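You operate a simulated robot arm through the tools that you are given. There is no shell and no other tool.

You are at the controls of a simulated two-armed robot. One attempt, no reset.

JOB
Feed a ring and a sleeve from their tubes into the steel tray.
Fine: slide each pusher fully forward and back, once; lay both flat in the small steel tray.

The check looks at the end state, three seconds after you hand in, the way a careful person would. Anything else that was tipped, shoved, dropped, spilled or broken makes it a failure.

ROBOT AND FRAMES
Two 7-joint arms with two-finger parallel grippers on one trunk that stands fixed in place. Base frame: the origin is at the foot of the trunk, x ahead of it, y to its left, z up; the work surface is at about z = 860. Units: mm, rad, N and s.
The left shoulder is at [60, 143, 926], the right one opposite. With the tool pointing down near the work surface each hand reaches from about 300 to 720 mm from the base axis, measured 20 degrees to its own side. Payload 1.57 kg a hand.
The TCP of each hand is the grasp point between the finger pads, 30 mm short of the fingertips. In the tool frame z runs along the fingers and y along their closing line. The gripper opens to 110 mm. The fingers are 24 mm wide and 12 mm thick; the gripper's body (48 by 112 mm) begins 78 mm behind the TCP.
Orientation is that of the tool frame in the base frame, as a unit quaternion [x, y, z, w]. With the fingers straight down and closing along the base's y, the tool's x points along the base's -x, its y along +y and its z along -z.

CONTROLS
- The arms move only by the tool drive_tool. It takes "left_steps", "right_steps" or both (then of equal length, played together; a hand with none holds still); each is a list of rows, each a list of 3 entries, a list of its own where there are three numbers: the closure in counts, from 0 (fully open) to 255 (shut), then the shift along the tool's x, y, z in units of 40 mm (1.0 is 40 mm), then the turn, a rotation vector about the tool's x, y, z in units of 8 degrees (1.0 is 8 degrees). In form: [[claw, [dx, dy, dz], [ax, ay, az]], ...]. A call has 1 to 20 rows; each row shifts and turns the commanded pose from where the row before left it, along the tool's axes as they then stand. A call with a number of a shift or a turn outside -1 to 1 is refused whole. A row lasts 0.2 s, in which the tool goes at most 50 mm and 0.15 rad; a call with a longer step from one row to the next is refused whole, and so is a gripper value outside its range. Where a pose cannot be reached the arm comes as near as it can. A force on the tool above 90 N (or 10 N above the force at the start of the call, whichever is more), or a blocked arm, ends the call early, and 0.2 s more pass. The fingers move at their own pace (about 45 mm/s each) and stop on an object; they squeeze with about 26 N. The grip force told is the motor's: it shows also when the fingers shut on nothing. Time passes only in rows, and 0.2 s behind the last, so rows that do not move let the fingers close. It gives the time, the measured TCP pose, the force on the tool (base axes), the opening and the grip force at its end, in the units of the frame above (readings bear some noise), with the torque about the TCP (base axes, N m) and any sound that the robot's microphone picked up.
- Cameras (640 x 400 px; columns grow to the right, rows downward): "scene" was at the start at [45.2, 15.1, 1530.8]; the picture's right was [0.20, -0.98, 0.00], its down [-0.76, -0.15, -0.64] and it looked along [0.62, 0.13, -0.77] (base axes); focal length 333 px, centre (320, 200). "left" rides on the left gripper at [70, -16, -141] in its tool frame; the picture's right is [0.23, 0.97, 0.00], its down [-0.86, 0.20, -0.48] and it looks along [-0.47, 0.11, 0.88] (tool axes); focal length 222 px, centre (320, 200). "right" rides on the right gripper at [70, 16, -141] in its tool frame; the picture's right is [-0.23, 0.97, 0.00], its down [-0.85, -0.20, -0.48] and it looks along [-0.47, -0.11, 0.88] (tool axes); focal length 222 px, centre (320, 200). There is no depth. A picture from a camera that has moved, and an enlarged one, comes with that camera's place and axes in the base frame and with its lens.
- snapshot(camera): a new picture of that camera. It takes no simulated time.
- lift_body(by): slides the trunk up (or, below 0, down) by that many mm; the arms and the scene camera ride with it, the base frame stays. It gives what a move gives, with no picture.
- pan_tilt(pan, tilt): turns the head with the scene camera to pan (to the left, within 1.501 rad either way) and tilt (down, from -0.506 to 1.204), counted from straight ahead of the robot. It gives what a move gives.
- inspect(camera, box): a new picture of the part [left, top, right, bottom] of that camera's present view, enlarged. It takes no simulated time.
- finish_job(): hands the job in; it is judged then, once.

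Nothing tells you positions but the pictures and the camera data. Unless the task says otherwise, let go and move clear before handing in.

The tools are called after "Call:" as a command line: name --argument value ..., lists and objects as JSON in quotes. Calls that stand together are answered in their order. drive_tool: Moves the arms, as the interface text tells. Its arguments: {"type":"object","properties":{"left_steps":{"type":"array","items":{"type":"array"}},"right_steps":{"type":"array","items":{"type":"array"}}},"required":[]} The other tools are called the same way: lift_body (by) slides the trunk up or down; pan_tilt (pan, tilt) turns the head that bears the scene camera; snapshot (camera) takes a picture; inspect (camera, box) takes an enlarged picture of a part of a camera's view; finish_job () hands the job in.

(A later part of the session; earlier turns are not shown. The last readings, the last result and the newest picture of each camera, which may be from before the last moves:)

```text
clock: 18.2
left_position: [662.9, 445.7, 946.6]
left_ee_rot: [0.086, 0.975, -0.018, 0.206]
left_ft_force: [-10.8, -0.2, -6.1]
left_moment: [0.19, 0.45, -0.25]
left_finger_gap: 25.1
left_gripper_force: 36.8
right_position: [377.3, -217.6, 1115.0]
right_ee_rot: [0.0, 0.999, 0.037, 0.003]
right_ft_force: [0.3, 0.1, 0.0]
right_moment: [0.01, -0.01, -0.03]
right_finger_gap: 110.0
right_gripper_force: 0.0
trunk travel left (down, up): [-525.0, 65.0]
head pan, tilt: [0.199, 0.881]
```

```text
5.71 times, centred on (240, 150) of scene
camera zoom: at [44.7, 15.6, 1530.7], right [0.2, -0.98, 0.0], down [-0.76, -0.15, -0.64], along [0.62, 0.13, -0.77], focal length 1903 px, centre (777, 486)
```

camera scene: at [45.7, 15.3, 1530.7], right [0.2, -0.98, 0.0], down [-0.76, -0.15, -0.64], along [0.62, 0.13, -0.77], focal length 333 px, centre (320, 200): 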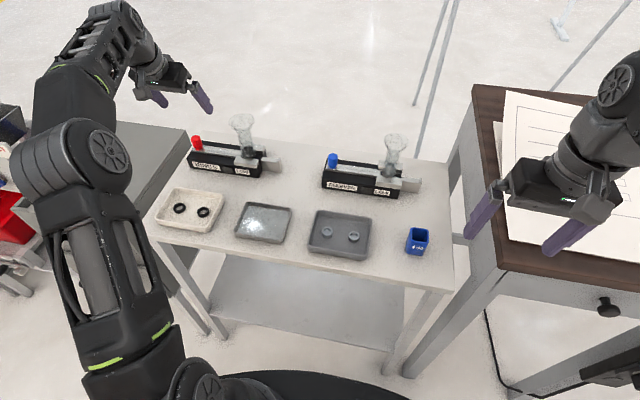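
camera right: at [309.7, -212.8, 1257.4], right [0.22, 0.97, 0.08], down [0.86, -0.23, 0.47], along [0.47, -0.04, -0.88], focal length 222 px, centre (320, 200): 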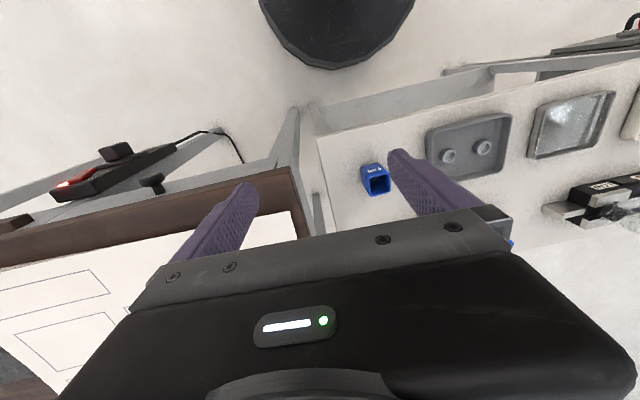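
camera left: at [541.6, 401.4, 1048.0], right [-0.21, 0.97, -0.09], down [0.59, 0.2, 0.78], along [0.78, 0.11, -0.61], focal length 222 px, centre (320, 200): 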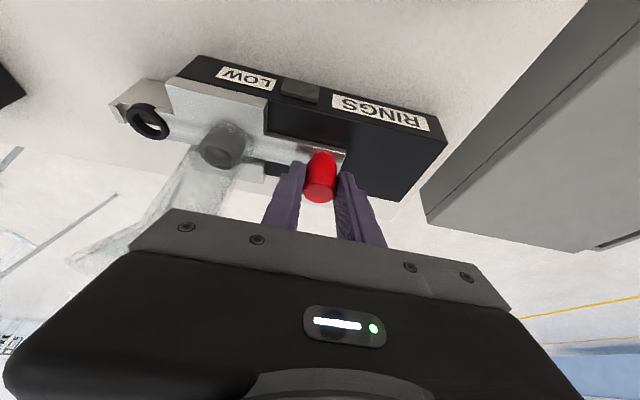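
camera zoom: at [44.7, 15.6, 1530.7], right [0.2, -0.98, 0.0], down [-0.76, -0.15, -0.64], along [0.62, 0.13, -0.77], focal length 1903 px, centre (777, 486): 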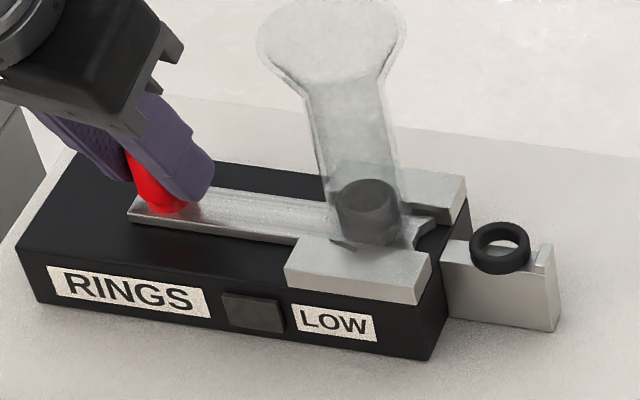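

The ring stays on the ledge and the blade is retracting with a clean path. Continuing back.

Call:
drive_tool --left_steps '[[255, [0.0343, 0.1476, -0.0147], [0, 0, 0]], [255, [0.0343, 0.1476, -0.0147], [0, 0, 0]], [255, [0.0243, 0.1476, -0.0107], [0, 0, 0]], [255, [0.0243, 0.1476, -0.0107], [0, 0, 0]], [255, [0.0243, 0.1476, -0.0107], [0, 0, 0]], [255, [0.0243, 0.1476, -0.0107], [0, 0, 0]], [255, [0, 0, 0], [0, 0, 0]]]'

Call:
inspect --camera "scene" --box '[165, 105, 295, 185]'

```text
clock: 19.8
left_position: [661.7, 482.5, 947.2]
left_ee_rot: [0.084, 0.975, -0.017, 0.207]
left_ft_force: [-8.6, 0.3, -11.4]
left_moment: [0.19, 0.93, -0.2]
left_finger_gap: 25.3
left_gripper_force: 36.7
right_position: [378.5, -217.7, 1116.6]
right_ee_rot: [-0.001, 0.999, 0.037, 0.003]
right_ft_force: [0.2, -0.2, -0.1]
right_moment: [-0.01, 0.01, -0.01]
right_finger_gap: 109.8
right_gripper_force: 0.0
trunk travel left (down, up): [-525.0, 65.0]
head pan, tilt: [0.199, 0.881]
```

```text
4.92 times, centred on (230, 145) of scene
camera zoom: at [45.5, 16.0, 1530.8], right [0.2, -0.98, 0.0], down [-0.76, -0.15, -0.64], along [0.62, 0.13, -0.77], focal length 1640 px, centre (763, 471)
```

zoom: 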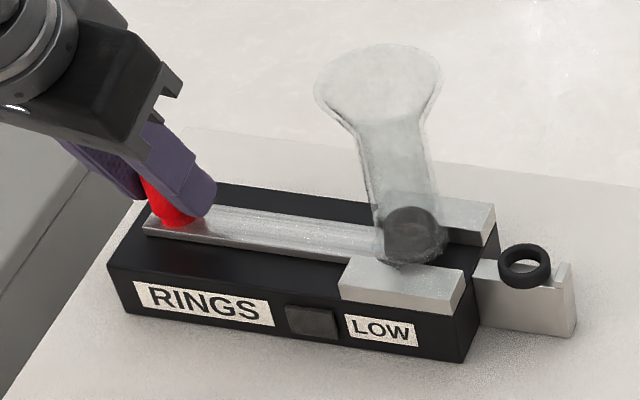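

Nearly back. I'll feel for the rear stop gently.

Call:
drive_tool --left_steps '[[255, [0.0121, 0.0738, 0.02], [0, 0, 0]], [255, [0.0081, 0.0492, -0.0036], [0, 0, 0]], [255, [0, 0, 0], [0, 0, 0]]]'

```text
clock: 20.6
left_position: [661.2, 487.0, 946.2]
left_ee_rot: [0.085, 0.974, -0.018, 0.208]
left_ft_force: [-10.2, 1.9, -3.7]
left_moment: [0.15, 1.22, -0.33]
left_finger_gap: 25.4
left_gripper_force: 36.8
right_position: [378.2, -217.2, 1117.1]
right_ee_rot: [0.0, 0.999, 0.038, 0.004]
right_ft_force: [1.1, -0.7, -0.2]
right_moment: [0.01, 0.01, 0.01]
right_finger_gap: 110.1
right_gripper_force: 0.1
trunk travel left (down, up): [-525.0, 65.0]
head pan, tilt: [0.199, 0.881]
```

Call:
drive_tool --left_steps '[[255, [0.0081, 0.0492, -0.0036], [0, 0, 0]], [255, [0, 0, 0], [0, 0, 0]], [255, [0, 0, 0], [0, 0, 0]]]'

Call:
inspect --camera "scene" --box '[165, 105, 295, 185]'

```text
clock: 21.4
left_position: [661.7, 488.9, 947.2]
left_ee_rot: [0.085, 0.974, -0.018, 0.208]
left_ft_force: [-10.2, 0.5, -2.1]
left_moment: [0.0, 0.5, -0.28]
left_finger_gap: 25.1
left_gripper_force: 36.6
right_position: [377.1, -216.9, 1115.5]
right_ee_rot: [0.0, 0.999, 0.037, 0.003]
right_ft_force: [-0.9, -0.1, 1.2]
right_moment: [-0.04, -0.03, 0.0]
right_finger_gap: 110.1
right_gripper_force: 0.1
trunk travel left (down, up): [-525.0, 65.0]
head pan, tilt: [0.199, 0.881]
```

```text
4.92 times, centred on (230, 145) of scene
camera zoom: at [44.3, 15.4, 1530.8], right [0.2, -0.98, 0.0], down [-0.76, -0.15, -0.64], along [0.62, 0.13, -0.77], focal length 1640 px, centre (763, 471)
```

zoom: 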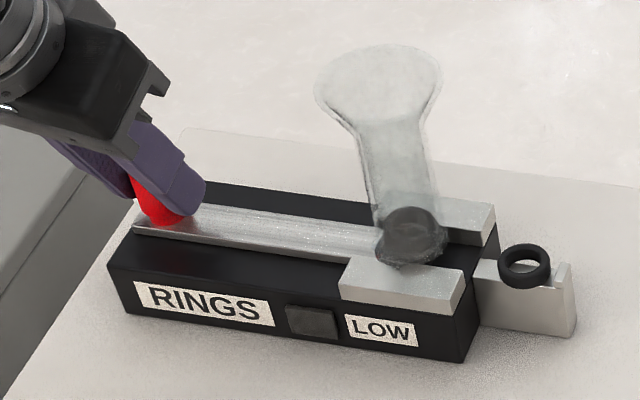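

Call:
drive_tool --left_steps '[[255, [0.0121, 0.0492, -0.0056], [0, 0, 0]], [255, [0, 0, 0], [0, 0, 0]], [255, [0, 0, 0], [0, 0, 0]]]'

```text
clock: 22.2
left_position: [661.4, 487.9, 947.0]
left_ee_rot: [0.086, 0.974, -0.019, 0.207]
left_ft_force: [-9.9, -5.1, -1.3]
left_moment: [-0.16, 0.17, -0.4]
left_finger_gap: 25.0
left_gripper_force: 36.9
right_position: [377.3, -217.9, 1115.4]
right_ee_rot: [0.001, 0.999, 0.038, 0.004]
right_ft_force: [-0.5, 0.3, 0.1]
right_moment: [0.01, 0.03, 0.02]
right_finger_gap: 110.1
right_gripper_force: 0.1
trunk travel left (down, up): [-525.0, 65.0]
head pan, tilt: [0.199, 0.881]
```

Rear stop felt (−5 N). Releasing the knob and retreating upward.

Call:
drive_tool --left_steps '[[100, [0, 0, 0], [0, 0, 0]], [100, [0, 0, 0], [0, 0, 0]], [100, [0, 0, 0], [0, 0, 0]], [100, [0, 0, -0.4], [0, 0, 0]], [100, [0, 0, -0.8], [0, 0, 0]], [100, [0, 0, -0.8], [0, 0, 0]], [100, [0, 0, -0.8], [0, 0, 0]], [100, [0, 0, 0], [0, 0, 0]]]'

Call:
snapshot --camera "scene"

Call:
inspect --camera "scene" --box '[165, 105, 295, 185]'

```text
clock: 24.0
left_position: [618.5, 495.7, 1048.9]
left_ee_rot: [0.086, 0.975, -0.018, 0.206]
left_ft_force: [0.5, 0.2, 0.3]
left_moment: [-0.02, 0.01, 0.04]
left_finger_gap: 66.9
left_gripper_force: 0.1
right_position: [377.9, -218.1, 1115.3]
right_ee_rot: [0.0, 0.999, 0.038, 0.002]
right_ft_force: [-0.9, -0.8, -0.3]
right_moment: [0.01, 0.03, 0.01]
right_finger_gap: 110.3
right_gripper_force: 0.0
trunk travel left (down, up): [-525.0, 65.0]
head pan, tilt: [0.199, 0.881]
```

```text
taken
camera scene: at [45.7, 15.3, 1530.7], right [0.2, -0.98, 0.0], down [-0.76, -0.15, -0.64], along [0.62, 0.13, -0.77], focal length 333 px, centre (320, 200)
```

scene: 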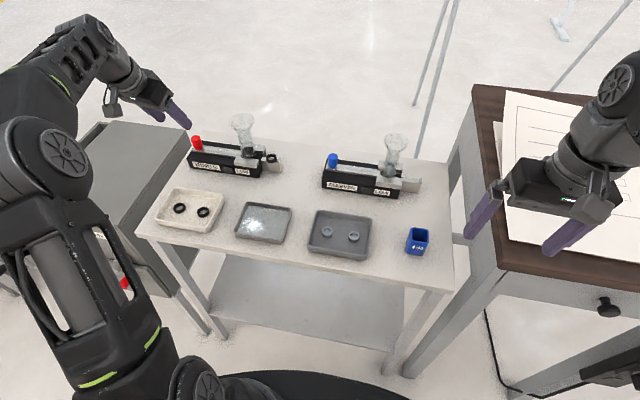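

```text
4.92 times, centred on (230, 145) of scene
camera zoom: at [45.7, 15.3, 1530.7], right [0.2, -0.98, 0.0], down [-0.76, -0.15, -0.64], along [0.62, 0.13, -0.77], focal length 1640 px, centre (763, 471)
```

zoom: 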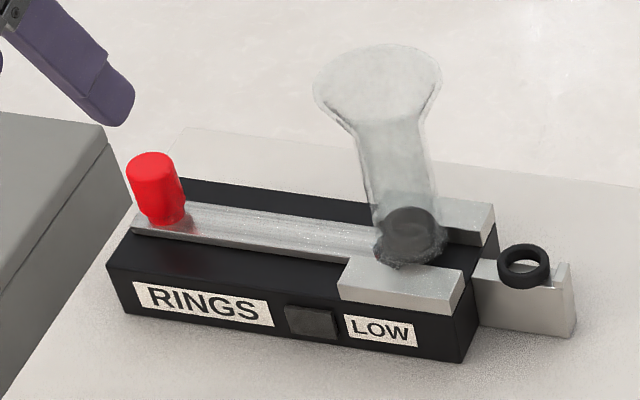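

The ring feeder stroke is complete and the ring rests on its ledge at about (670, 276). Next I'll use the left hand on the sleeve knob, going high and in front of the ring funnel.

Call:
drive_tool --left_steps '[[100, [0.319, -0.18, -0.703], [0, 0, 0]], [100, [0.319, -0.18, -0.703], [0, 0, 0]], [100, [-0.2, -0.936, 0.088], [0, 0, 0]], [100, [-0.2, -0.936, 0.088], [0, 0, 0]], [100, [-0.2, -0.936, 0.088], [0, 0, 0]], [100, [-0.2, -0.936, 0.088], [0, 0, 0]], [100, [-0.2, -0.936, 0.088], [0, 0, 0]], [100, [-0.2, -0.936, 0.088], [0, 0, 0]], [100, [-0.2, -0.936, 0.088], [0, 0, 0]], [100, [-0.2, -0.936, 0.088], [0, 0, 0]], [100, [-0.2, -0.936, 0.088], [0, 0, 0]], [100, [-0.2, -0.936, 0.088], [0, 0, 0]], [100, [0, 0, 0], [0, 0, 0]]]'

Call:
snapshot --camera "scene"

Call:
snapshot --camera "left"

```text
clock: 26.8
left_position: [591.1, 109.7, 1089.2]
left_ee_rot: [0.085, 0.974, -0.017, 0.207]
left_ft_force: [-0.7, 0.4, 0.1]
left_moment: [0.01, 0.0, 0.03]
left_finger_gap: 67.0
left_gripper_force: 0.0
right_position: [377.6, -216.7, 1115.9]
right_ee_rot: [0.0, 0.999, 0.037, 0.002]
right_ft_force: [-0.4, -1.3, -0.6]
right_moment: [-0.02, -0.03, 0.01]
right_finger_gap: 110.1
right_gripper_force: 0.0
trunk travel left (down, up): [-525.0, 65.0]
head pan, tilt: [0.199, 0.881]
```

```text
taken
camera scene: at [45.1, 15.6, 1530.8], right [0.2, -0.98, 0.0], down [-0.76, -0.15, -0.64], along [0.62, 0.13, -0.77], focal length 333 px, centre (320, 200)
```

scene: 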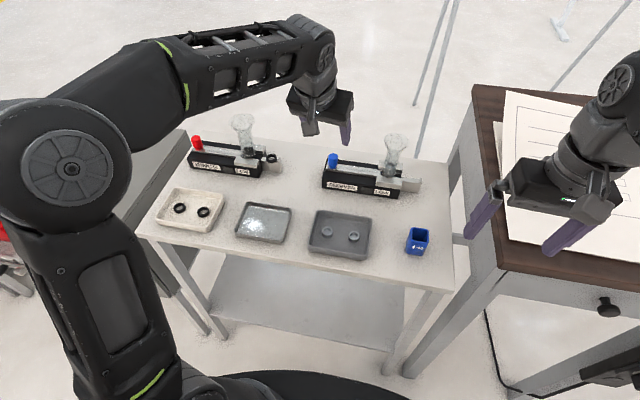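

```text
taken
camera left: at [468.1, 113.7, 1189.8], right [-0.04, 1.0, -0.09], down [0.61, 0.09, 0.79], along [0.79, -0.03, -0.61], focal length 222 px, centre (320, 200)
```

left: 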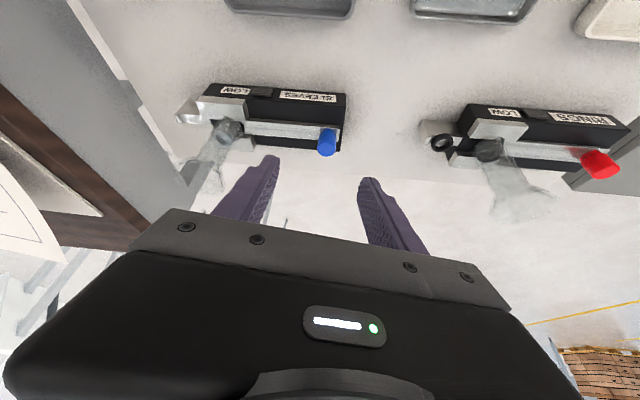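

The blue knob is at about (667, 105). I'll move over it and descend, then check before closing.

Call:
drive_tool --left_steps '[[100, [-0.6, 0.0975, 0.8], [0, 0, 0]], [100, [-0.6, 0.0975, 0.8], [0, 0, 0]], [100, [0.264, 0, 0.593], [0, 0, 0]], [100, [0.264, 0, 0.593], [0, 0, 0]], [100, [0.264, 0, 0.593], [0, 0, 0]], [100, [0, 0, 0], [0, 0, 0]], [100, [0, 0, 0], [0, 0, 0]]]'

Call:
inspect --camera "left" --box '[120, 40, 520, 290]'

Call:
inspect --camera "scene" --box '[290, 95, 440, 205]'

```text
clock: 28.4
left_position: [659.3, 106.1, 971.2]
left_ee_rot: [0.085, 0.975, -0.017, 0.207]
left_ft_force: [0.3, -0.2, -0.8]
left_moment: [0.02, -0.01, -0.02]
left_finger_gap: 66.9
left_gripper_force: 0.1
right_position: [377.6, -217.9, 1116.2]
right_ee_rot: [0.0, 0.999, 0.037, 0.003]
right_ft_force: [-0.2, -0.5, -0.1]
right_moment: [-0.01, 0.0, -0.01]
right_finger_gap: 110.0
right_gripper_force: 0.1
trunk travel left (down, up): [-525.0, 65.0]
head pan, tilt: [0.199, 0.881]
```

```text
1.60 times, centred on (320, 165) of left
camera zoom: at [536.4, 109.5, 1072.4], right [-0.03, 1.0, -0.09], down [0.61, 0.09, 0.78], along [0.79, -0.03, -0.61], focal length 355 px, centre (320, 256)
```

zoom: 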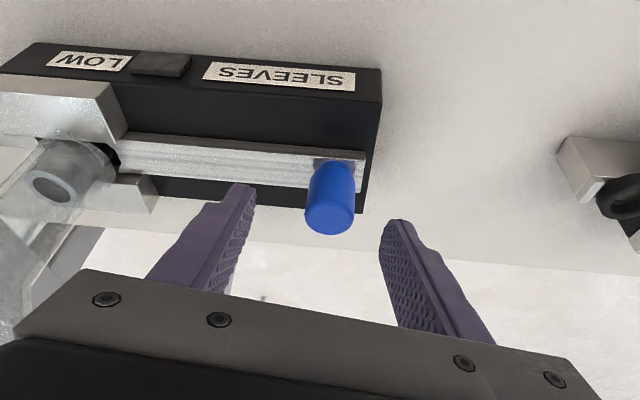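

```text
3.64 times, centred on (365, 150) of scene
camera zoom: at [45.4, 15.1, 1530.8], right [0.2, -0.98, 0.0], down [-0.76, -0.15, -0.64], along [0.62, 0.13, -0.77], focal length 1211 px, centre (156, 382)
```

zoom: 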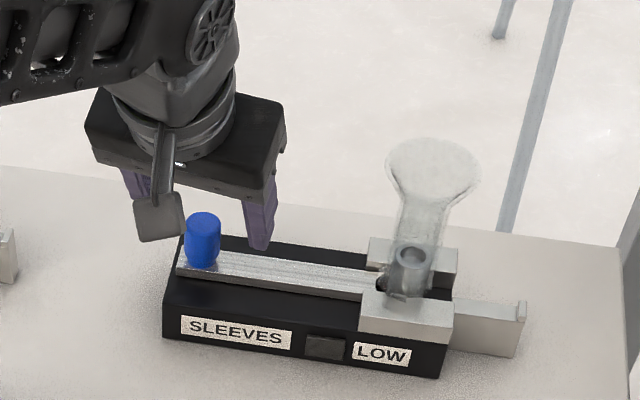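

Centred on the blue knob. Descending the last 25 mm and closing.

Call:
drive_tool --left_steps '[[100, [0.105, 0.004, 0.295], [0, 0, 0]], [100, [0.105, 0.004, 0.295], [0, 0, 0]], [100, [0, 0, 0], [0, 0, 0]], [255, [0, 0, 0], [0, 0, 0]], [255, [0, 0, 0], [0, 0, 0]], [255, [0, 0, 0], [0, 0, 0]], [255, [0, 0, 0], [0, 0, 0]], [255, [0, 0, 0], [0, 0, 0]]]'

Call:
inspect --camera "left" --box '[120, 40, 520, 290]'

```text
clock: 30.2
left_position: [661.4, 105.0, 947.3]
left_ee_rot: [0.086, 0.974, -0.018, 0.208]
left_ft_force: [3.6, 0.8, -2.0]
left_moment: [-0.22, -0.39, 0.0]
left_finger_gap: 25.2
left_gripper_force: 36.5
right_position: [378.4, -217.5, 1115.9]
right_ee_rot: [0.0, 0.999, 0.038, 0.002]
right_ft_force: [-0.3, -1.3, 0.1]
right_moment: [-0.01, 0.0, -0.04]
right_finger_gap: 110.0
right_gripper_force: 0.1
trunk travel left (down, up): [-525.0, 65.0]
head pan, tilt: [0.199, 0.881]
```

```text
1.60 times, centred on (320, 165) of left
camera zoom: at [538.6, 109.5, 1047.9], right [-0.03, 1.0, -0.09], down [0.61, 0.09, 0.79], along [0.79, -0.03, -0.61], focal length 355 px, centre (320, 256)
```

zoom: 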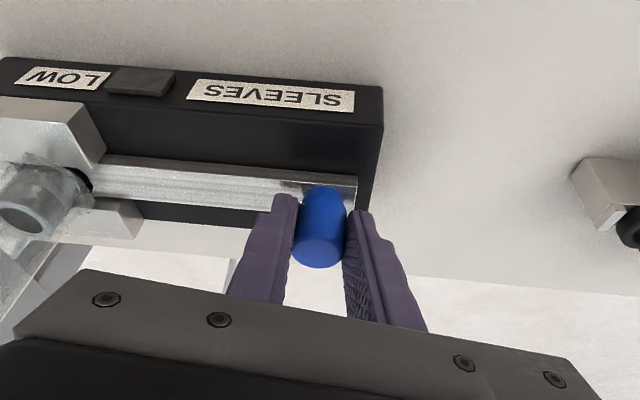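

Gripped. Sliding the sleeve pusher forward 36 mm, then checking.

Call:
drive_tool --left_steps '[[255, [-0.0243, -0.1476, 0.0107], [0, 0, 0]], [255, [-0.0243, -0.1476, 0.0107], [0, 0, 0]], [255, [-0.0243, -0.1476, 0.0107], [0, 0, 0]], [255, [-0.0243, -0.1476, 0.0107], [0, 0, 0]], [255, [-0.0243, -0.1476, 0.0107], [0, 0, 0]], [255, [-0.0243, -0.1476, 0.0107], [0, 0, 0]], [255, [0, 0, 0], [0, 0, 0]]]'

Call:
inspect --camera "scene" --box '[290, 95, 440, 205]'

```text
clock: 31.8
left_position: [661.8, 68.1, 946.9]
left_ee_rot: [0.086, 0.975, -0.017, 0.206]
left_ft_force: [-2.4, 0.0, -2.7]
left_moment: [-0.24, -0.22, -0.27]
left_finger_gap: 25.3
left_gripper_force: 36.6
right_position: [376.9, -217.3, 1116.1]
right_ee_rot: [0.002, 0.999, 0.038, 0.002]
right_ft_force: [-0.2, 0.6, -0.1]
right_moment: [-0.01, 0.0, -0.01]
right_finger_gap: 109.9
right_gripper_force: 0.1
trunk travel left (down, up): [-525.0, 65.0]
head pan, tilt: [0.199, 0.881]
```

```text
3.64 times, centred on (365, 150) of scene
camera zoom: at [45.3, 15.1, 1530.7], right [0.2, -0.98, 0.0], down [-0.76, -0.15, -0.64], along [0.62, 0.13, -0.77], focal length 1211 px, centre (156, 382)
```

zoom: 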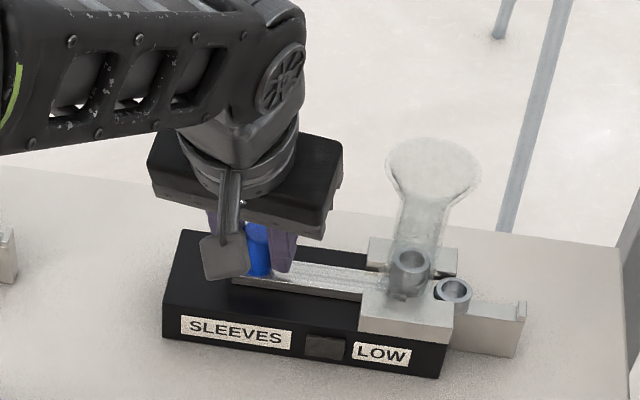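

A sleeve is emerging upright. Continuing 20 mm.

Call:
drive_tool --left_steps '[[255, [-0.0202, -0.123, 0.0089], [0, 0, 0]], [255, [-0.0202, -0.123, 0.0089], [0, 0, 0]], [255, [-0.0202, -0.123, 0.0089], [0, 0, 0]], [255, [-0.0202, -0.123, 0.0089], [0, 0, 0]], [255, [0, 0, 0], [0, 0, 0]]]'

Call:
inspect --camera "scene" --box '[290, 95, 440, 205]'

```text
clock: 33.0
left_position: [660.9, 48.0, 947.2]
left_ee_rot: [0.086, 0.975, -0.017, 0.206]
left_ft_force: [-11.3, 1.0, -0.7]
left_moment: [-0.12, 0.75, -0.24]
left_finger_gap: 25.2
left_gripper_force: 36.8
right_position: [376.8, -217.3, 1115.8]
right_ee_rot: [0.0, 0.999, 0.038, 0.004]
right_ft_force: [-1.0, -0.8, -0.2]
right_moment: [0.0, -0.02, 0.01]
right_finger_gap: 110.0
right_gripper_force: 0.1
trunk travel left (down, up): [-525.0, 65.0]
head pan, tilt: [0.199, 0.881]
```

```text
3.64 times, centred on (365, 150) of scene
camera zoom: at [44.1, 15.2, 1530.8], right [0.2, -0.98, 0.0], down [-0.76, -0.15, -0.64], along [0.62, 0.13, -0.77], focal length 1211 px, centre (156, 382)
```

zoom: 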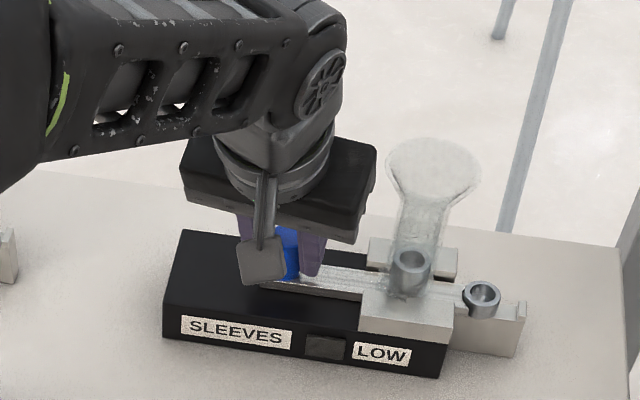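

Sleeve upright on the ledge and moving well. Continuing in small steps to the stop.

Call:
drive_tool --left_steps '[[255, [0.01, -0.078, -0.005], [0, 0, 0]], [255, [-0.0121, -0.0738, 0.0053], [0, 0, 0]], [255, [-0.0121, -0.0738, 0.0053], [0, 0, 0]], [255, [0, 0, 0], [0, 0, 0]]]'

Call:
inspect --camera "scene" --box '[330, 115, 440, 195]'

```text
clock: 34.0
left_position: [661.5, 38.8, 947.0]
left_ee_rot: [0.085, 0.975, -0.016, 0.206]
left_ft_force: [-6.5, -0.2, -9.4]
left_moment: [-0.25, -0.56, -0.39]
left_finger_gap: 25.2
left_gripper_force: 37.0
right_position: [378.6, -217.4, 1114.6]
right_ee_rot: [0.001, 0.999, 0.038, 0.003]
right_ft_force: [-0.1, 0.0, 0.5]
right_moment: [-0.03, 0.02, 0.0]
right_finger_gap: 110.0
right_gripper_force: 0.1
trunk travel left (down, up): [-525.0, 65.0]
head pan, tilt: [0.199, 0.881]
```

```text
5.00 times, centred on (385, 155) of scene
camera zoom: at [45.3, 15.0, 1530.7], right [0.2, -0.98, 0.0], down [-0.76, -0.15, -0.64], along [0.62, 0.13, -0.77], focal length 1665 px, centre (-5, 425)
```

zoom: 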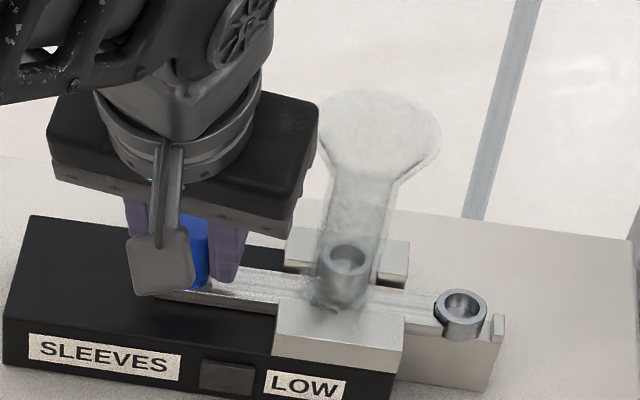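

Call:
drive_tool --left_steps '[[255, [-0.0081, -0.0492, 0.0136], [0, 0, 0]], [255, [-0.0081, -0.0492, 0.0036], [0, 0, 0]], [255, [0, 0, 0], [0, 0, 0]]]'

```text
clock: 34.8
left_position: [662.9, 38.1, 948.0]
left_ee_rot: [0.084, 0.975, -0.017, 0.206]
left_ft_force: [-6.0, 8.9, -3.9]
left_moment: [-0.12, 0.69, -0.03]
left_finger_gap: 25.5
left_gripper_force: 37.0
right_position: [378.2, -216.0, 1116.5]
right_ee_rot: [0.001, 0.999, 0.037, 0.003]
right_ft_force: [0.4, -0.3, -0.5]
right_moment: [-0.02, 0.02, -0.01]
right_finger_gap: 109.8
right_gripper_force: 0.1
trunk travel left (down, up): [-525.0, 65.0]
head pan, tilt: [0.199, 0.881]
```

A force of 9 N appears at y≈38. I'll check the picture and press slightly more to be sure it's the true stop.

Call:
drive_tool --left_steps '[[255, [-0.0061, -0.037, 0.0027], [0, 0, 0]], [255, [0, 0, 0], [0, 0, 0]], [255, [0, 0, 0], [0, 0, 0]]]'

Call:
inspect --camera "scene" --box '[365, 140, 435, 195]'

Call:
inspect --camera "left" --box '[0, 40, 400, 290]'

```text
clock: 35.6
left_position: [661.3, 38.3, 946.3]
left_ee_rot: [0.084, 0.975, -0.017, 0.206]
left_ft_force: [-5.7, 21.3, -3.6]
left_moment: [0.08, 0.28, 0.17]
left_finger_gap: 25.5
left_gripper_force: 37.1
right_position: [377.0, -214.7, 1117.0]
right_ee_rot: [0.0, 0.999, 0.037, 0.002]
right_ft_force: [0.1, 1.0, 0.3]
right_moment: [0.04, 0.05, -0.04]
right_finger_gap: 110.2
right_gripper_force: 0.1
trunk travel left (down, up): [-525.0, 65.0]
head pan, tilt: [0.199, 0.881]
```

```text
7.27 times, centred on (400, 168) of scene
camera zoom: at [44.9, 18.1, 1530.8], right [0.2, -0.98, 0.0], down [-0.76, -0.15, -0.64], along [0.62, 0.12, -0.77], focal length 2422 px, centre (-262, 436)
```

zoom: 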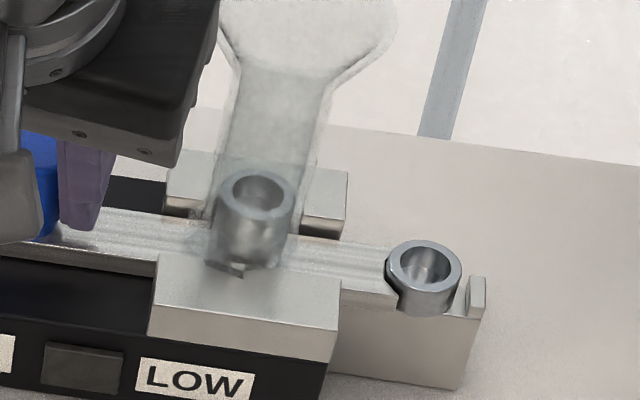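

```text
1.60 times, centred on (200, 165) of left
camera zoom: at [538.8, 41.8, 1048.1], right [-0.04, 1.0, -0.09], down [0.61, 0.09, 0.78], along [0.79, -0.03, -0.61], focal length 355 px, centre (512, 256)
```

zoom: 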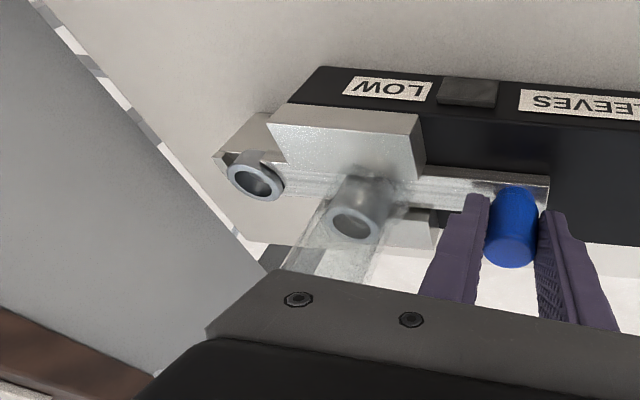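

Hard stop confirmed (21 N, no motion), sleeve upright just short of the lip. Now drawing the pusher back.

Call:
drive_tool --left_steps '[[255, [0.0243, 0.1476, -0.0107], [0, 0, 0]], [255, [0.0243, 0.1476, -0.0107], [0, 0, 0]], [255, [0.0243, 0.1476, -0.0107], [0, 0, 0]], [255, [0.0243, 0.1476, -0.0107], [0, 0, 0]], [255, [0.0243, 0.1476, -0.0107], [0, 0, 0]], [255, [0.0243, 0.1476, -0.0107], [0, 0, 0]], [255, [0, 0, 0], [0, 0, 0]]]'

Call:
inspect --camera "scene" --box '[330, 115, 440, 195]'

```text
clock: 37.2
left_position: [662.7, 69.0, 947.2]
left_ee_rot: [0.086, 0.974, -0.018, 0.207]
left_ft_force: [0.2, -0.7, -3.4]
left_moment: [-0.32, -0.63, -0.24]
left_finger_gap: 25.4
left_gripper_force: 36.8
right_position: [377.8, -217.2, 1116.0]
right_ee_rot: [0.0, 0.999, 0.037, 0.002]
right_ft_force: [-0.7, -0.5, -0.7]
right_moment: [0.0, 0.0, 0.0]
right_finger_gap: 109.7
right_gripper_force: 0.0
trunk travel left (down, up): [-525.0, 65.0]
head pan, tilt: [0.199, 0.881]
```

```text
5.00 times, centred on (385, 155) of scene
camera zoom: at [45.5, 15.1, 1530.8], right [0.2, -0.98, 0.0], down [-0.76, -0.15, -0.64], along [0.62, 0.13, -0.77], focal length 1665 px, centre (-5, 425)
```

zoom: 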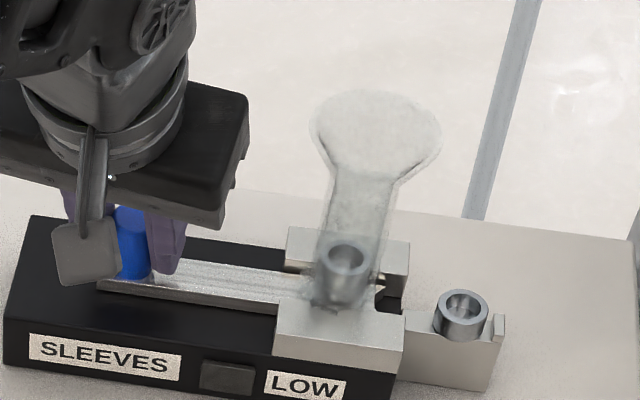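

The sleeve stayed put on the ledge. Retracting the rest of the way, slower at the end.

Call:
drive_tool --left_steps '[[255, [0.0243, 0.1476, -0.0107], [0, 0, 0]], [255, [0.0243, 0.1476, -0.0107], [0, 0, 0]], [255, [0.0243, 0.1476, -0.0107], [0, 0, 0]], [255, [0.0243, 0.1476, -0.0107], [0, 0, 0]], [255, [0.0243, 0.1476, -0.0107], [0, 0, 0]], [255, [0.0121, 0.0738, -0.0053], [0, 0, 0]], [255, [0, 0, 0], [0, 0, 0]]]'

```text
clock: 38.8
left_position: [662.2, 102.7, 947.0]
left_ee_rot: [0.084, 0.975, -0.016, 0.207]
left_ft_force: [6.8, -0.7, 1.3]
left_moment: [-0.08, -0.06, -0.31]
left_finger_gap: 25.0
left_gripper_force: 37.2
right_position: [378.8, -217.1, 1114.9]
right_ee_rot: [0.0, 0.999, 0.037, 0.003]
right_ft_force: [-0.2, -0.4, -0.1]
right_moment: [0.0, -0.01, 0.0]
right_finger_gap: 109.8
right_gripper_force: 0.1
trunk travel left (down, up): [-525.0, 65.0]
head pan, tilt: [0.199, 0.881]
```

Call:
drive_tool --left_steps '[[255, [0.0121, 0.0738, -0.0053], [0, 0, 0]], [255, [0.0081, 0.0492, -0.0036], [0, 0, 0]], [255, [0, 0, 0], [0, 0, 0]]]'

```text
clock: 39.6
left_position: [661.1, 107.9, 946.6]
left_ee_rot: [0.086, 0.974, -0.018, 0.207]
left_ft_force: [6.2, 0.4, -0.6]
left_moment: [-0.4, -1.11, -0.24]
left_finger_gap: 25.1
left_gripper_force: 36.9
right_position: [377.6, -216.7, 1114.4]
right_ee_rot: [0.0, 0.999, 0.037, 0.002]
right_ft_force: [0.2, -0.8, -0.7]
right_moment: [0.0, 0.03, 0.0]
right_finger_gap: 110.2
right_gripper_force: 0.0
trunk travel left (down, up): [-525.0, 65.0]
head pan, tilt: [0.199, 0.881]
```

Call:
drive_tool --left_steps '[[255, [0.0081, 0.0492, -0.0036], [0, 0, 0]], [255, [0, 0, 0], [0, 0, 0]], [255, [0, 0, 0], [0, 0, 0]]]'

Call:
inspect --camera "scene" --box '[300, 115, 440, 205]'

```text
clock: 40.4
left_position: [661.0, 110.6, 946.7]
left_ee_rot: [0.086, 0.974, -0.017, 0.208]
left_ft_force: [4.5, -2.3, 1.4]
left_moment: [-0.3, -0.24, -0.35]
left_finger_gap: 25.4
left_gripper_force: 36.9
right_position: [377.7, -217.7, 1115.8]
right_ee_rot: [0.001, 0.999, 0.038, 0.002]
right_ft_force: [-1.0, -0.2, -0.1]
right_moment: [-0.02, -0.02, 0.01]
right_finger_gap: 109.9
right_gripper_force: 0.0
trunk travel left (down, up): [-525.0, 65.0]
head pan, tilt: [0.199, 0.881]
```

```text
4.44 times, centred on (370, 160) of scene
camera zoom: at [45.8, 14.7, 1530.8], right [0.2, -0.98, 0.0], down [-0.76, -0.15, -0.64], along [0.62, 0.13, -0.77], focal length 1480 px, centre (98, 378)
```

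zoom: 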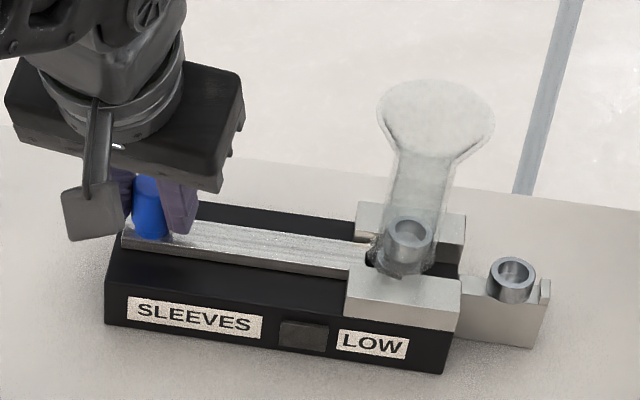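

Call:
drive_tool --left_steps '[[255, [0.0061, 0.037, -0.0027], [0, 0, 0]], [255, [0, 0, 0], [0, 0, 0]], [255, [0, 0, 0], [0, 0, 0]]]'

```text
clock: 41.2
left_position: [662.2, 108.3, 946.8]
left_ee_rot: [0.086, 0.974, -0.017, 0.207]
left_ft_force: [4.8, -7.9, -0.7]
left_moment: [-0.37, -0.19, -0.39]
left_finger_gap: 25.2
left_gripper_force: 36.9
right_position: [377.8, -218.8, 1114.1]
right_ee_rot: [0.001, 0.999, 0.037, 0.003]
right_ft_force: [-0.3, -0.1, 0.5]
right_moment: [0.0, -0.03, 0.0]
right_finger_gap: 110.0
right_gripper_force: 0.0
trunk travel left (down, up): [-525.0, 65.0]
head pan, tilt: [0.199, 0.881]
```

Rear stop reached (−8 N). Releasing and retreating.

Call:
drive_tool --left_steps '[[100, [0, 0, 0], [0, 0, 0]], [100, [0, 0, 0], [0, 0, 0]], [100, [0, 0, 0], [0, 0, 0]], [100, [0, 0, -0.4], [0, 0, 0]], [100, [0, 0, -0.8], [0, 0, 0]], [100, [0, 0, -0.8], [0, 0, 0]], [100, [0, 0, -0.8], [0, 0, 0]], [100, [0, 0, -0.8], [0, 0, 0]], [100, [0, 0, 0], [0, 0, 0]]]'

Call:
snapshot --camera "scene"

Call:
snapshot --camera "left"

Call:
inspect --camera "scene" --box '[300, 115, 440, 205]'

```text
clock: 43.2
left_position: [606.7, 120.4, 1080.2]
left_ee_rot: [0.085, 0.975, -0.017, 0.207]
left_ft_force: [-0.1, -0.2, 0.7]
left_moment: [0.01, 0.02, -0.01]
left_finger_gap: 67.0
left_gripper_force: 0.1
right_position: [378.2, -217.9, 1114.3]
right_ee_rot: [0.001, 0.999, 0.037, 0.004]
right_ft_force: [0.4, -0.3, 0.8]
right_moment: [-0.01, -0.01, 0.02]
right_finger_gap: 110.0
right_gripper_force: 0.1
trunk travel left (down, up): [-525.0, 65.0]
head pan, tilt: [0.199, 0.881]
```

```text
taken
camera scene: at [45.7, 15.0, 1530.8], right [0.2, -0.98, 0.0], down [-0.76, -0.15, -0.64], along [0.62, 0.13, -0.77], focal length 333 px, centre (320, 200)
```

scene: 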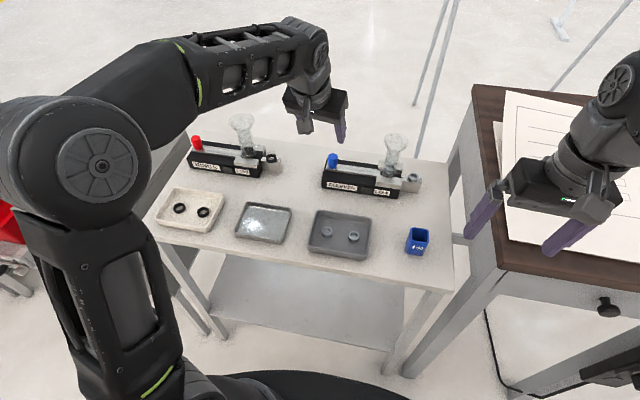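

```text
taken
camera left: at [482.8, 125.2, 1181.0], right [-0.04, 1.0, -0.09], down [0.61, 0.09, 0.78], along [0.79, -0.03, -0.61], focal length 222 px, centre (320, 200)
```

left: 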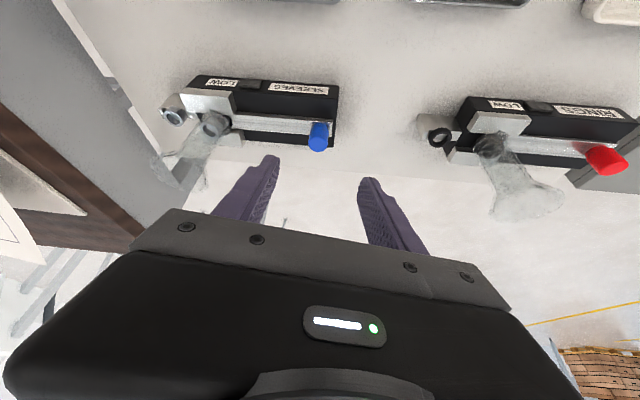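

```text
4.44 times, centred on (370, 160) of scene
camera zoom: at [45.7, 15.0, 1530.8], right [0.2, -0.98, 0.0], down [-0.76, -0.15, -0.64], along [0.62, 0.13, -0.77], focal length 1480 px, centre (98, 378)
```

zoom: 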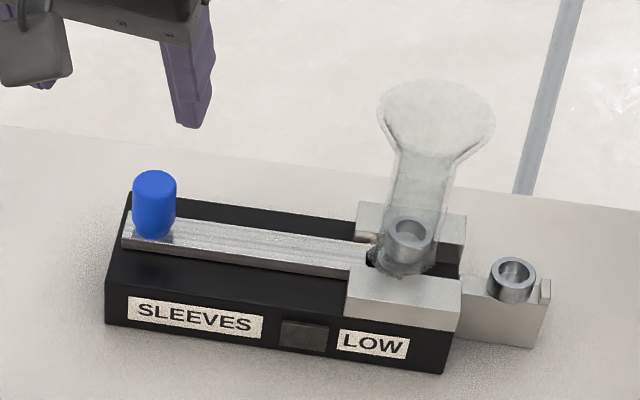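

Both pushers are cycled and back; the ring is at about (670, 276) and the sleeve at (668, −102). Now I'll yaw the left hand about vertical by +100° so it closes along x and leans away from the ring funnel.

Call:
drive_tool --left_steps '[[100, [0, 0, 0], [-0.407, 0, -0.914]], [100, [0, 0, 0], [-0.407, 0, -0.914]], [100, [0, 0, 0], [-0.407, 0, -0.914]], [100, [0, 0, 0], [-0.407, 0, -0.914]], [100, [0, 0, 0], [-0.407, 0, -0.914]], [100, [0, 0, 0], [-0.407, 0, -0.914]], [100, [0, 0, 0], [-0.407, 0, -0.914]], [100, [0, 0, 0], [-0.407, 0, -0.914]], [100, [0, 0, 0], [-0.407, 0, -0.914]], [100, [0, 0, 0], [-0.407, 0, -0.914]], [100, [0, 0, 0], [-0.407, 0, -0.914]], [100, [0, 0, 0], [-0.407, 0, -0.914]], [100, [0, 0, 0], [-0.2, 0, -0.457]], [100, [0, 0, 0], [0, 0, 0]]]'

Call:
snapshot --camera "scene"

Call:
snapshot --camera "left"

```text
clock: 46.2
left_position: [603.4, 122.3, 1078.4]
left_ee_rot: [-0.561, 0.801, 0.12, 0.17]
left_ft_force: [0.0, 0.6, -0.1]
left_moment: [0.01, 0.03, 0.01]
left_finger_gap: 67.1
left_gripper_force: 0.0
left hand out of reach, approached as far as the arm can: row 11, 12, 13
right_position: [377.9, -218.4, 1115.5]
right_ee_rot: [0.001, 0.999, 0.038, 0.003]
right_ft_force: [-0.1, -0.4, 0.5]
right_moment: [0.01, 0.0, -0.03]
right_finger_gap: 110.1
right_gripper_force: 0.0
trunk travel left (down, up): [-525.0, 65.0]
head pan, tilt: [0.199, 0.881]
```

```text
taken
camera scene: at [45.3, 14.9, 1530.8], right [0.2, -0.98, 0.0], down [-0.76, -0.15, -0.64], along [0.62, 0.13, -0.77], focal length 333 px, centre (320, 200)
```

scene: 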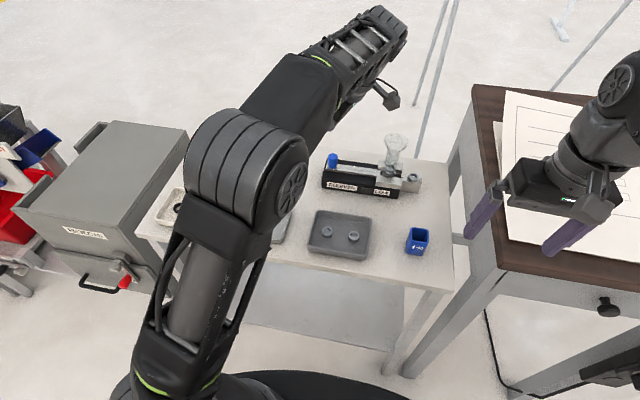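

```text
taken
camera left: at [576.6, 0.8, 1179.0], right [-0.99, 0.14, -0.09], down [0.01, 0.62, 0.79], along [0.17, 0.77, -0.61], focal length 222 px, centre (320, 200)
```

left: 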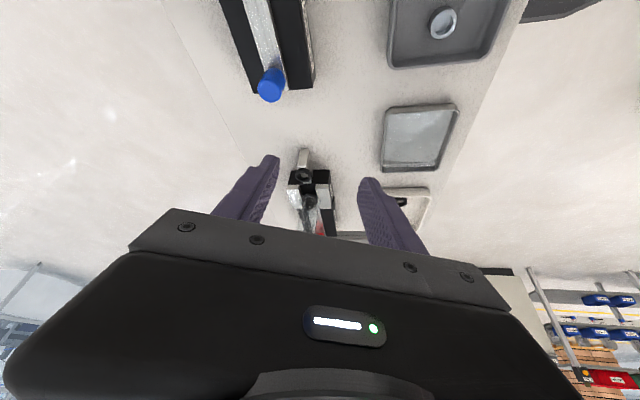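

Yaw stopped at about 70° here; closer to the ring the arm should allow more. I'll translate to hover near the ring ledge and turn the rest.

Call:
drive_tool --left_steps '[[100, [-0.806, -0.006, 0.483], [0, 0, 0]], [100, [-0.806, -0.006, 0.483], [0, 0, 0]], [100, [-0.806, -0.006, 0.483], [0, 0, 0]], [100, [-0.806, -0.006, 0.483], [0, 0, 0]], [100, [0, 0, 0], [0, 0, 0]], [100, [0, 0, 0], [-0.407, 0, -0.914]], [100, [0, 0, 0], [-0.407, 0, -0.914]], [100, [0, 0, 0], [-0.2, 0, -0.457]], [100, [0, 0, 0], [0, 0, 0]], [100, [0, 0, 0], [0, 0, 0]]]'

Call:
snapshot --camera "scene"

Call:
snapshot --camera "left"

```text
clock: 48.4
left_position: [655.0, 259.1, 1060.9]
left_ee_rot: [-0.616, 0.76, 0.132, 0.162]
left_ft_force: [0.6, -0.8, 0.6]
left_moment: [-0.02, 0.0, 0.01]
left_finger_gap: 66.9
left_gripper_force: 0.0
left hand out of reach, approached as far as the arm can: row 7, 8
right_position: [377.0, -216.8, 1116.0]
right_ee_rot: [0.0, 0.999, 0.037, 0.003]
right_ft_force: [0.3, 0.3, -0.8]
right_moment: [0.01, -0.06, -0.03]
right_finger_gap: 110.0
right_gripper_force: 0.1
trunk travel left (down, up): [-525.0, 65.0]
head pan, tilt: [0.199, 0.881]
```

```text
taken
camera scene: at [45.4, 15.0, 1530.8], right [0.2, -0.98, 0.0], down [-0.76, -0.15, -0.64], along [0.62, 0.13, -0.77], focal length 333 px, centre (320, 200)
```

scene: 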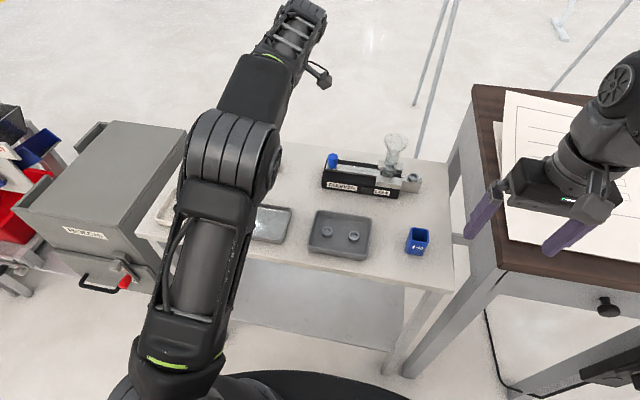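

```text
taken
camera left: at [644.8, 137.0, 1162.2], right [-1.0, 0.0, -0.09], down [-0.07, 0.61, 0.79], along [0.06, 0.79, -0.61], focal length 222 px, centre (320, 200)
```

left: 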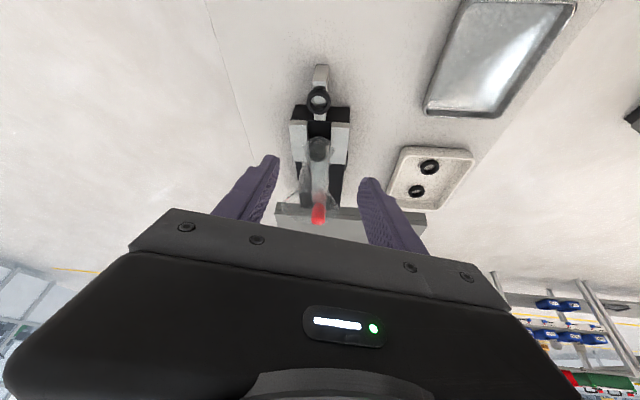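

Yaw is now ~78°, which is fine for straddling the ledge. I'll zoom in on the ring to refine its position.

Call:
inspect --camera "left" --box '[250, 50, 390, 140]'

```text
4.44 times, centred on (320, 95) of left
camera zoom: at [644.8, 137.0, 1162.2], right [-1.0, 0.0, -0.09], down [-0.07, 0.61, 0.79], along [0.06, 0.79, -0.61], focal length 987 px, centre (320, 667)
```

zoom: 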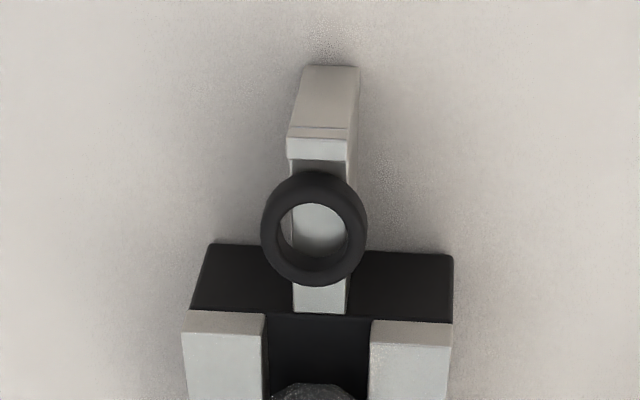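

The ring is centred on the ledge at (669.5, 274). Descending to z≈960 above it.

Call:
drive_tool --left_steps '[[100, [0.2, -0.07, 0.603], [0, 0, 0]], [100, [0.2, -0.07, 0.603], [0, 0, 0]], [100, [0.2, -0.07, 0.603], [0, 0, 0]], [100, [0.2, -0.07, 0.603], [0, 0, 0]], [100, [0, 0, 0], [0, 0, 0]], [100, [0, 0, 0], [0, 0, 0]]]'

Call:
inspect --camera "left" --box '[200, 60, 440, 230]'

Call:
snapshot --camera "scene"

```text
clock: 49.8
left_position: [667.5, 269.2, 959.4]
left_ee_rot: [-0.615, 0.76, 0.132, 0.162]
left_ft_force: [-0.3, 0.8, -0.6]
left_moment: [-0.02, 0.01, 0.01]
left_finger_gap: 66.9
left_gripper_force: 0.0
right_position: [378.3, -218.6, 1116.1]
right_ee_rot: [0.0, 0.999, 0.037, 0.003]
right_ft_force: [-0.4, -0.3, 1.0]
right_moment: [0.01, 0.01, -0.02]
right_finger_gap: 109.9
right_gripper_force: 0.1
trunk travel left (down, up): [-525.0, 65.0]
head pan, tilt: [0.199, 0.881]
```

```text
2.35 times, centred on (320, 145) of left
camera zoom: at [657.8, 145.2, 1060.5], right [-1.0, 0.0, -0.09], down [-0.07, 0.61, 0.79], along [0.06, 0.79, -0.61], focal length 523 px, centre (320, 329)
```

zoom: 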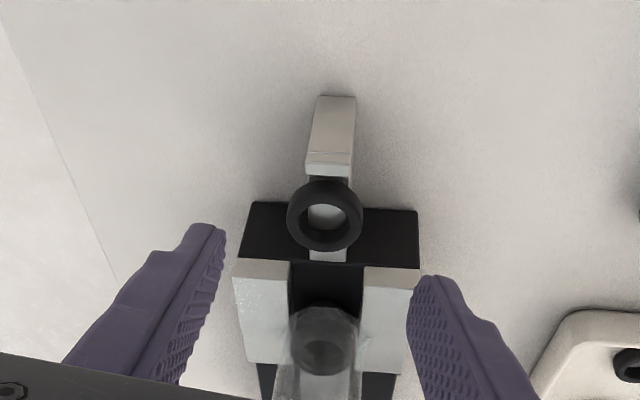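

```text
taken
camera scene: at [45.4, 15.1, 1530.8], right [0.2, -0.98, 0.0], down [-0.76, -0.15, -0.64], along [0.62, 0.13, -0.77], focal length 333 px, centre (320, 200)
```

scene: 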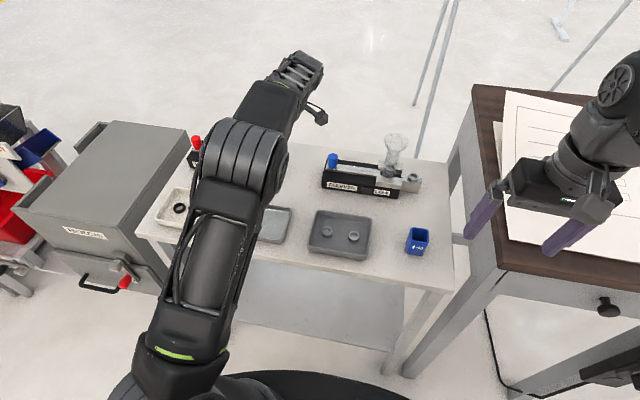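

Alignment is good. Lowering the last 39 mm so the fingertips straddle the ring and ledge.

Call:
drive_tool --left_steps '[[100, [0.142, -0.012, 0.293], [0, 0, 0]], [100, [0.142, -0.012, 0.293], [0, 0, 0]], [100, [0.142, -0.012, 0.293], [0, 0, 0]], [100, [0, 0, 0], [0, 0, 0]], [100, [0, 0, 0], [0, 0, 0]]]'

Call:
inspect --camera "left" --box '[200, 80, 440, 250]'

```text
clock: 51.0
left_position: [669.2, 268.9, 920.1]
left_ee_rot: [-0.615, 0.76, 0.131, 0.162]
left_ft_force: [0.6, -0.4, -1.2]
left_moment: [0.0, -0.01, -0.03]
left_finger_gap: 66.9
left_gripper_force: 0.1
right_position: [377.3, -218.1, 1116.4]
right_ee_rot: [0.0, 0.999, 0.038, 0.003]
right_ft_force: [0.0, -0.7, -0.5]
right_moment: [-0.02, -0.01, 0.03]
right_finger_gap: 109.9
right_gripper_force: 0.0
trunk travel left (down, up): [-525.0, 65.0]
head pan, tilt: [0.199, 0.881]
```

```text
2.35 times, centred on (320, 165) of left
camera zoom: at [659.5, 145.0, 1021.2], right [-1.0, 0.0, -0.09], down [-0.07, 0.61, 0.79], along [0.06, 0.79, -0.61], focal length 523 px, centre (320, 282)
```

zoom: 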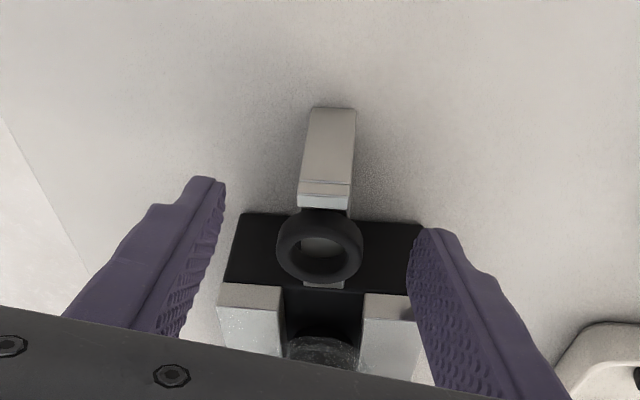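

Ring is between the finger pads near the tips. Closing on it.

Call:
drive_tool --left_steps '[[160, [0, 0, 0], [0, 0, 0]], [180, [0, 0, 0], [0, 0, 0]], [255, [0, 0, 0], [0, 0, 0]], [255, [0, 0, 0], [0, 0, 0]], [255, [0, 0, 0], [0, 0, 0]], [255, [0, 0, 0], [0, 0, 0]]]'

Call:
inspect --camera "left" --box '[200, 80, 440, 250]'

```text
clock: 52.4
left_position: [669.2, 268.3, 919.9]
left_ee_rot: [-0.614, 0.761, 0.131, 0.163]
left_ft_force: [0.2, -0.2, -0.3]
left_moment: [-0.02, -0.04, 0.05]
left_finger_gap: 25.2
left_gripper_force: 26.4
right_position: [377.5, -217.9, 1116.3]
right_ee_rot: [0.0, 0.999, 0.037, 0.003]
right_ft_force: [0.4, 0.2, -0.5]
right_moment: [-0.01, 0.01, -0.01]
right_finger_gap: 109.9
right_gripper_force: 0.1
trunk travel left (down, up): [-525.0, 65.0]
head pan, tilt: [0.199, 0.881]
```

```text
2.35 times, centred on (320, 165) of left
camera zoom: at [659.5, 145.0, 1021.3], right [-1.0, 0.0, -0.09], down [-0.07, 0.61, 0.79], along [0.06, 0.79, -0.61], focal length 523 px, centre (320, 282)
```

zoom: 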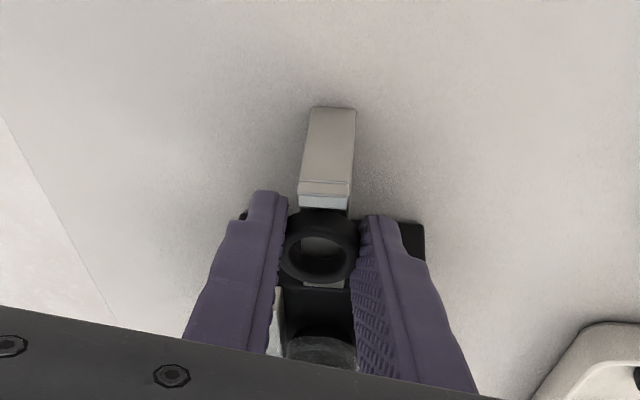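

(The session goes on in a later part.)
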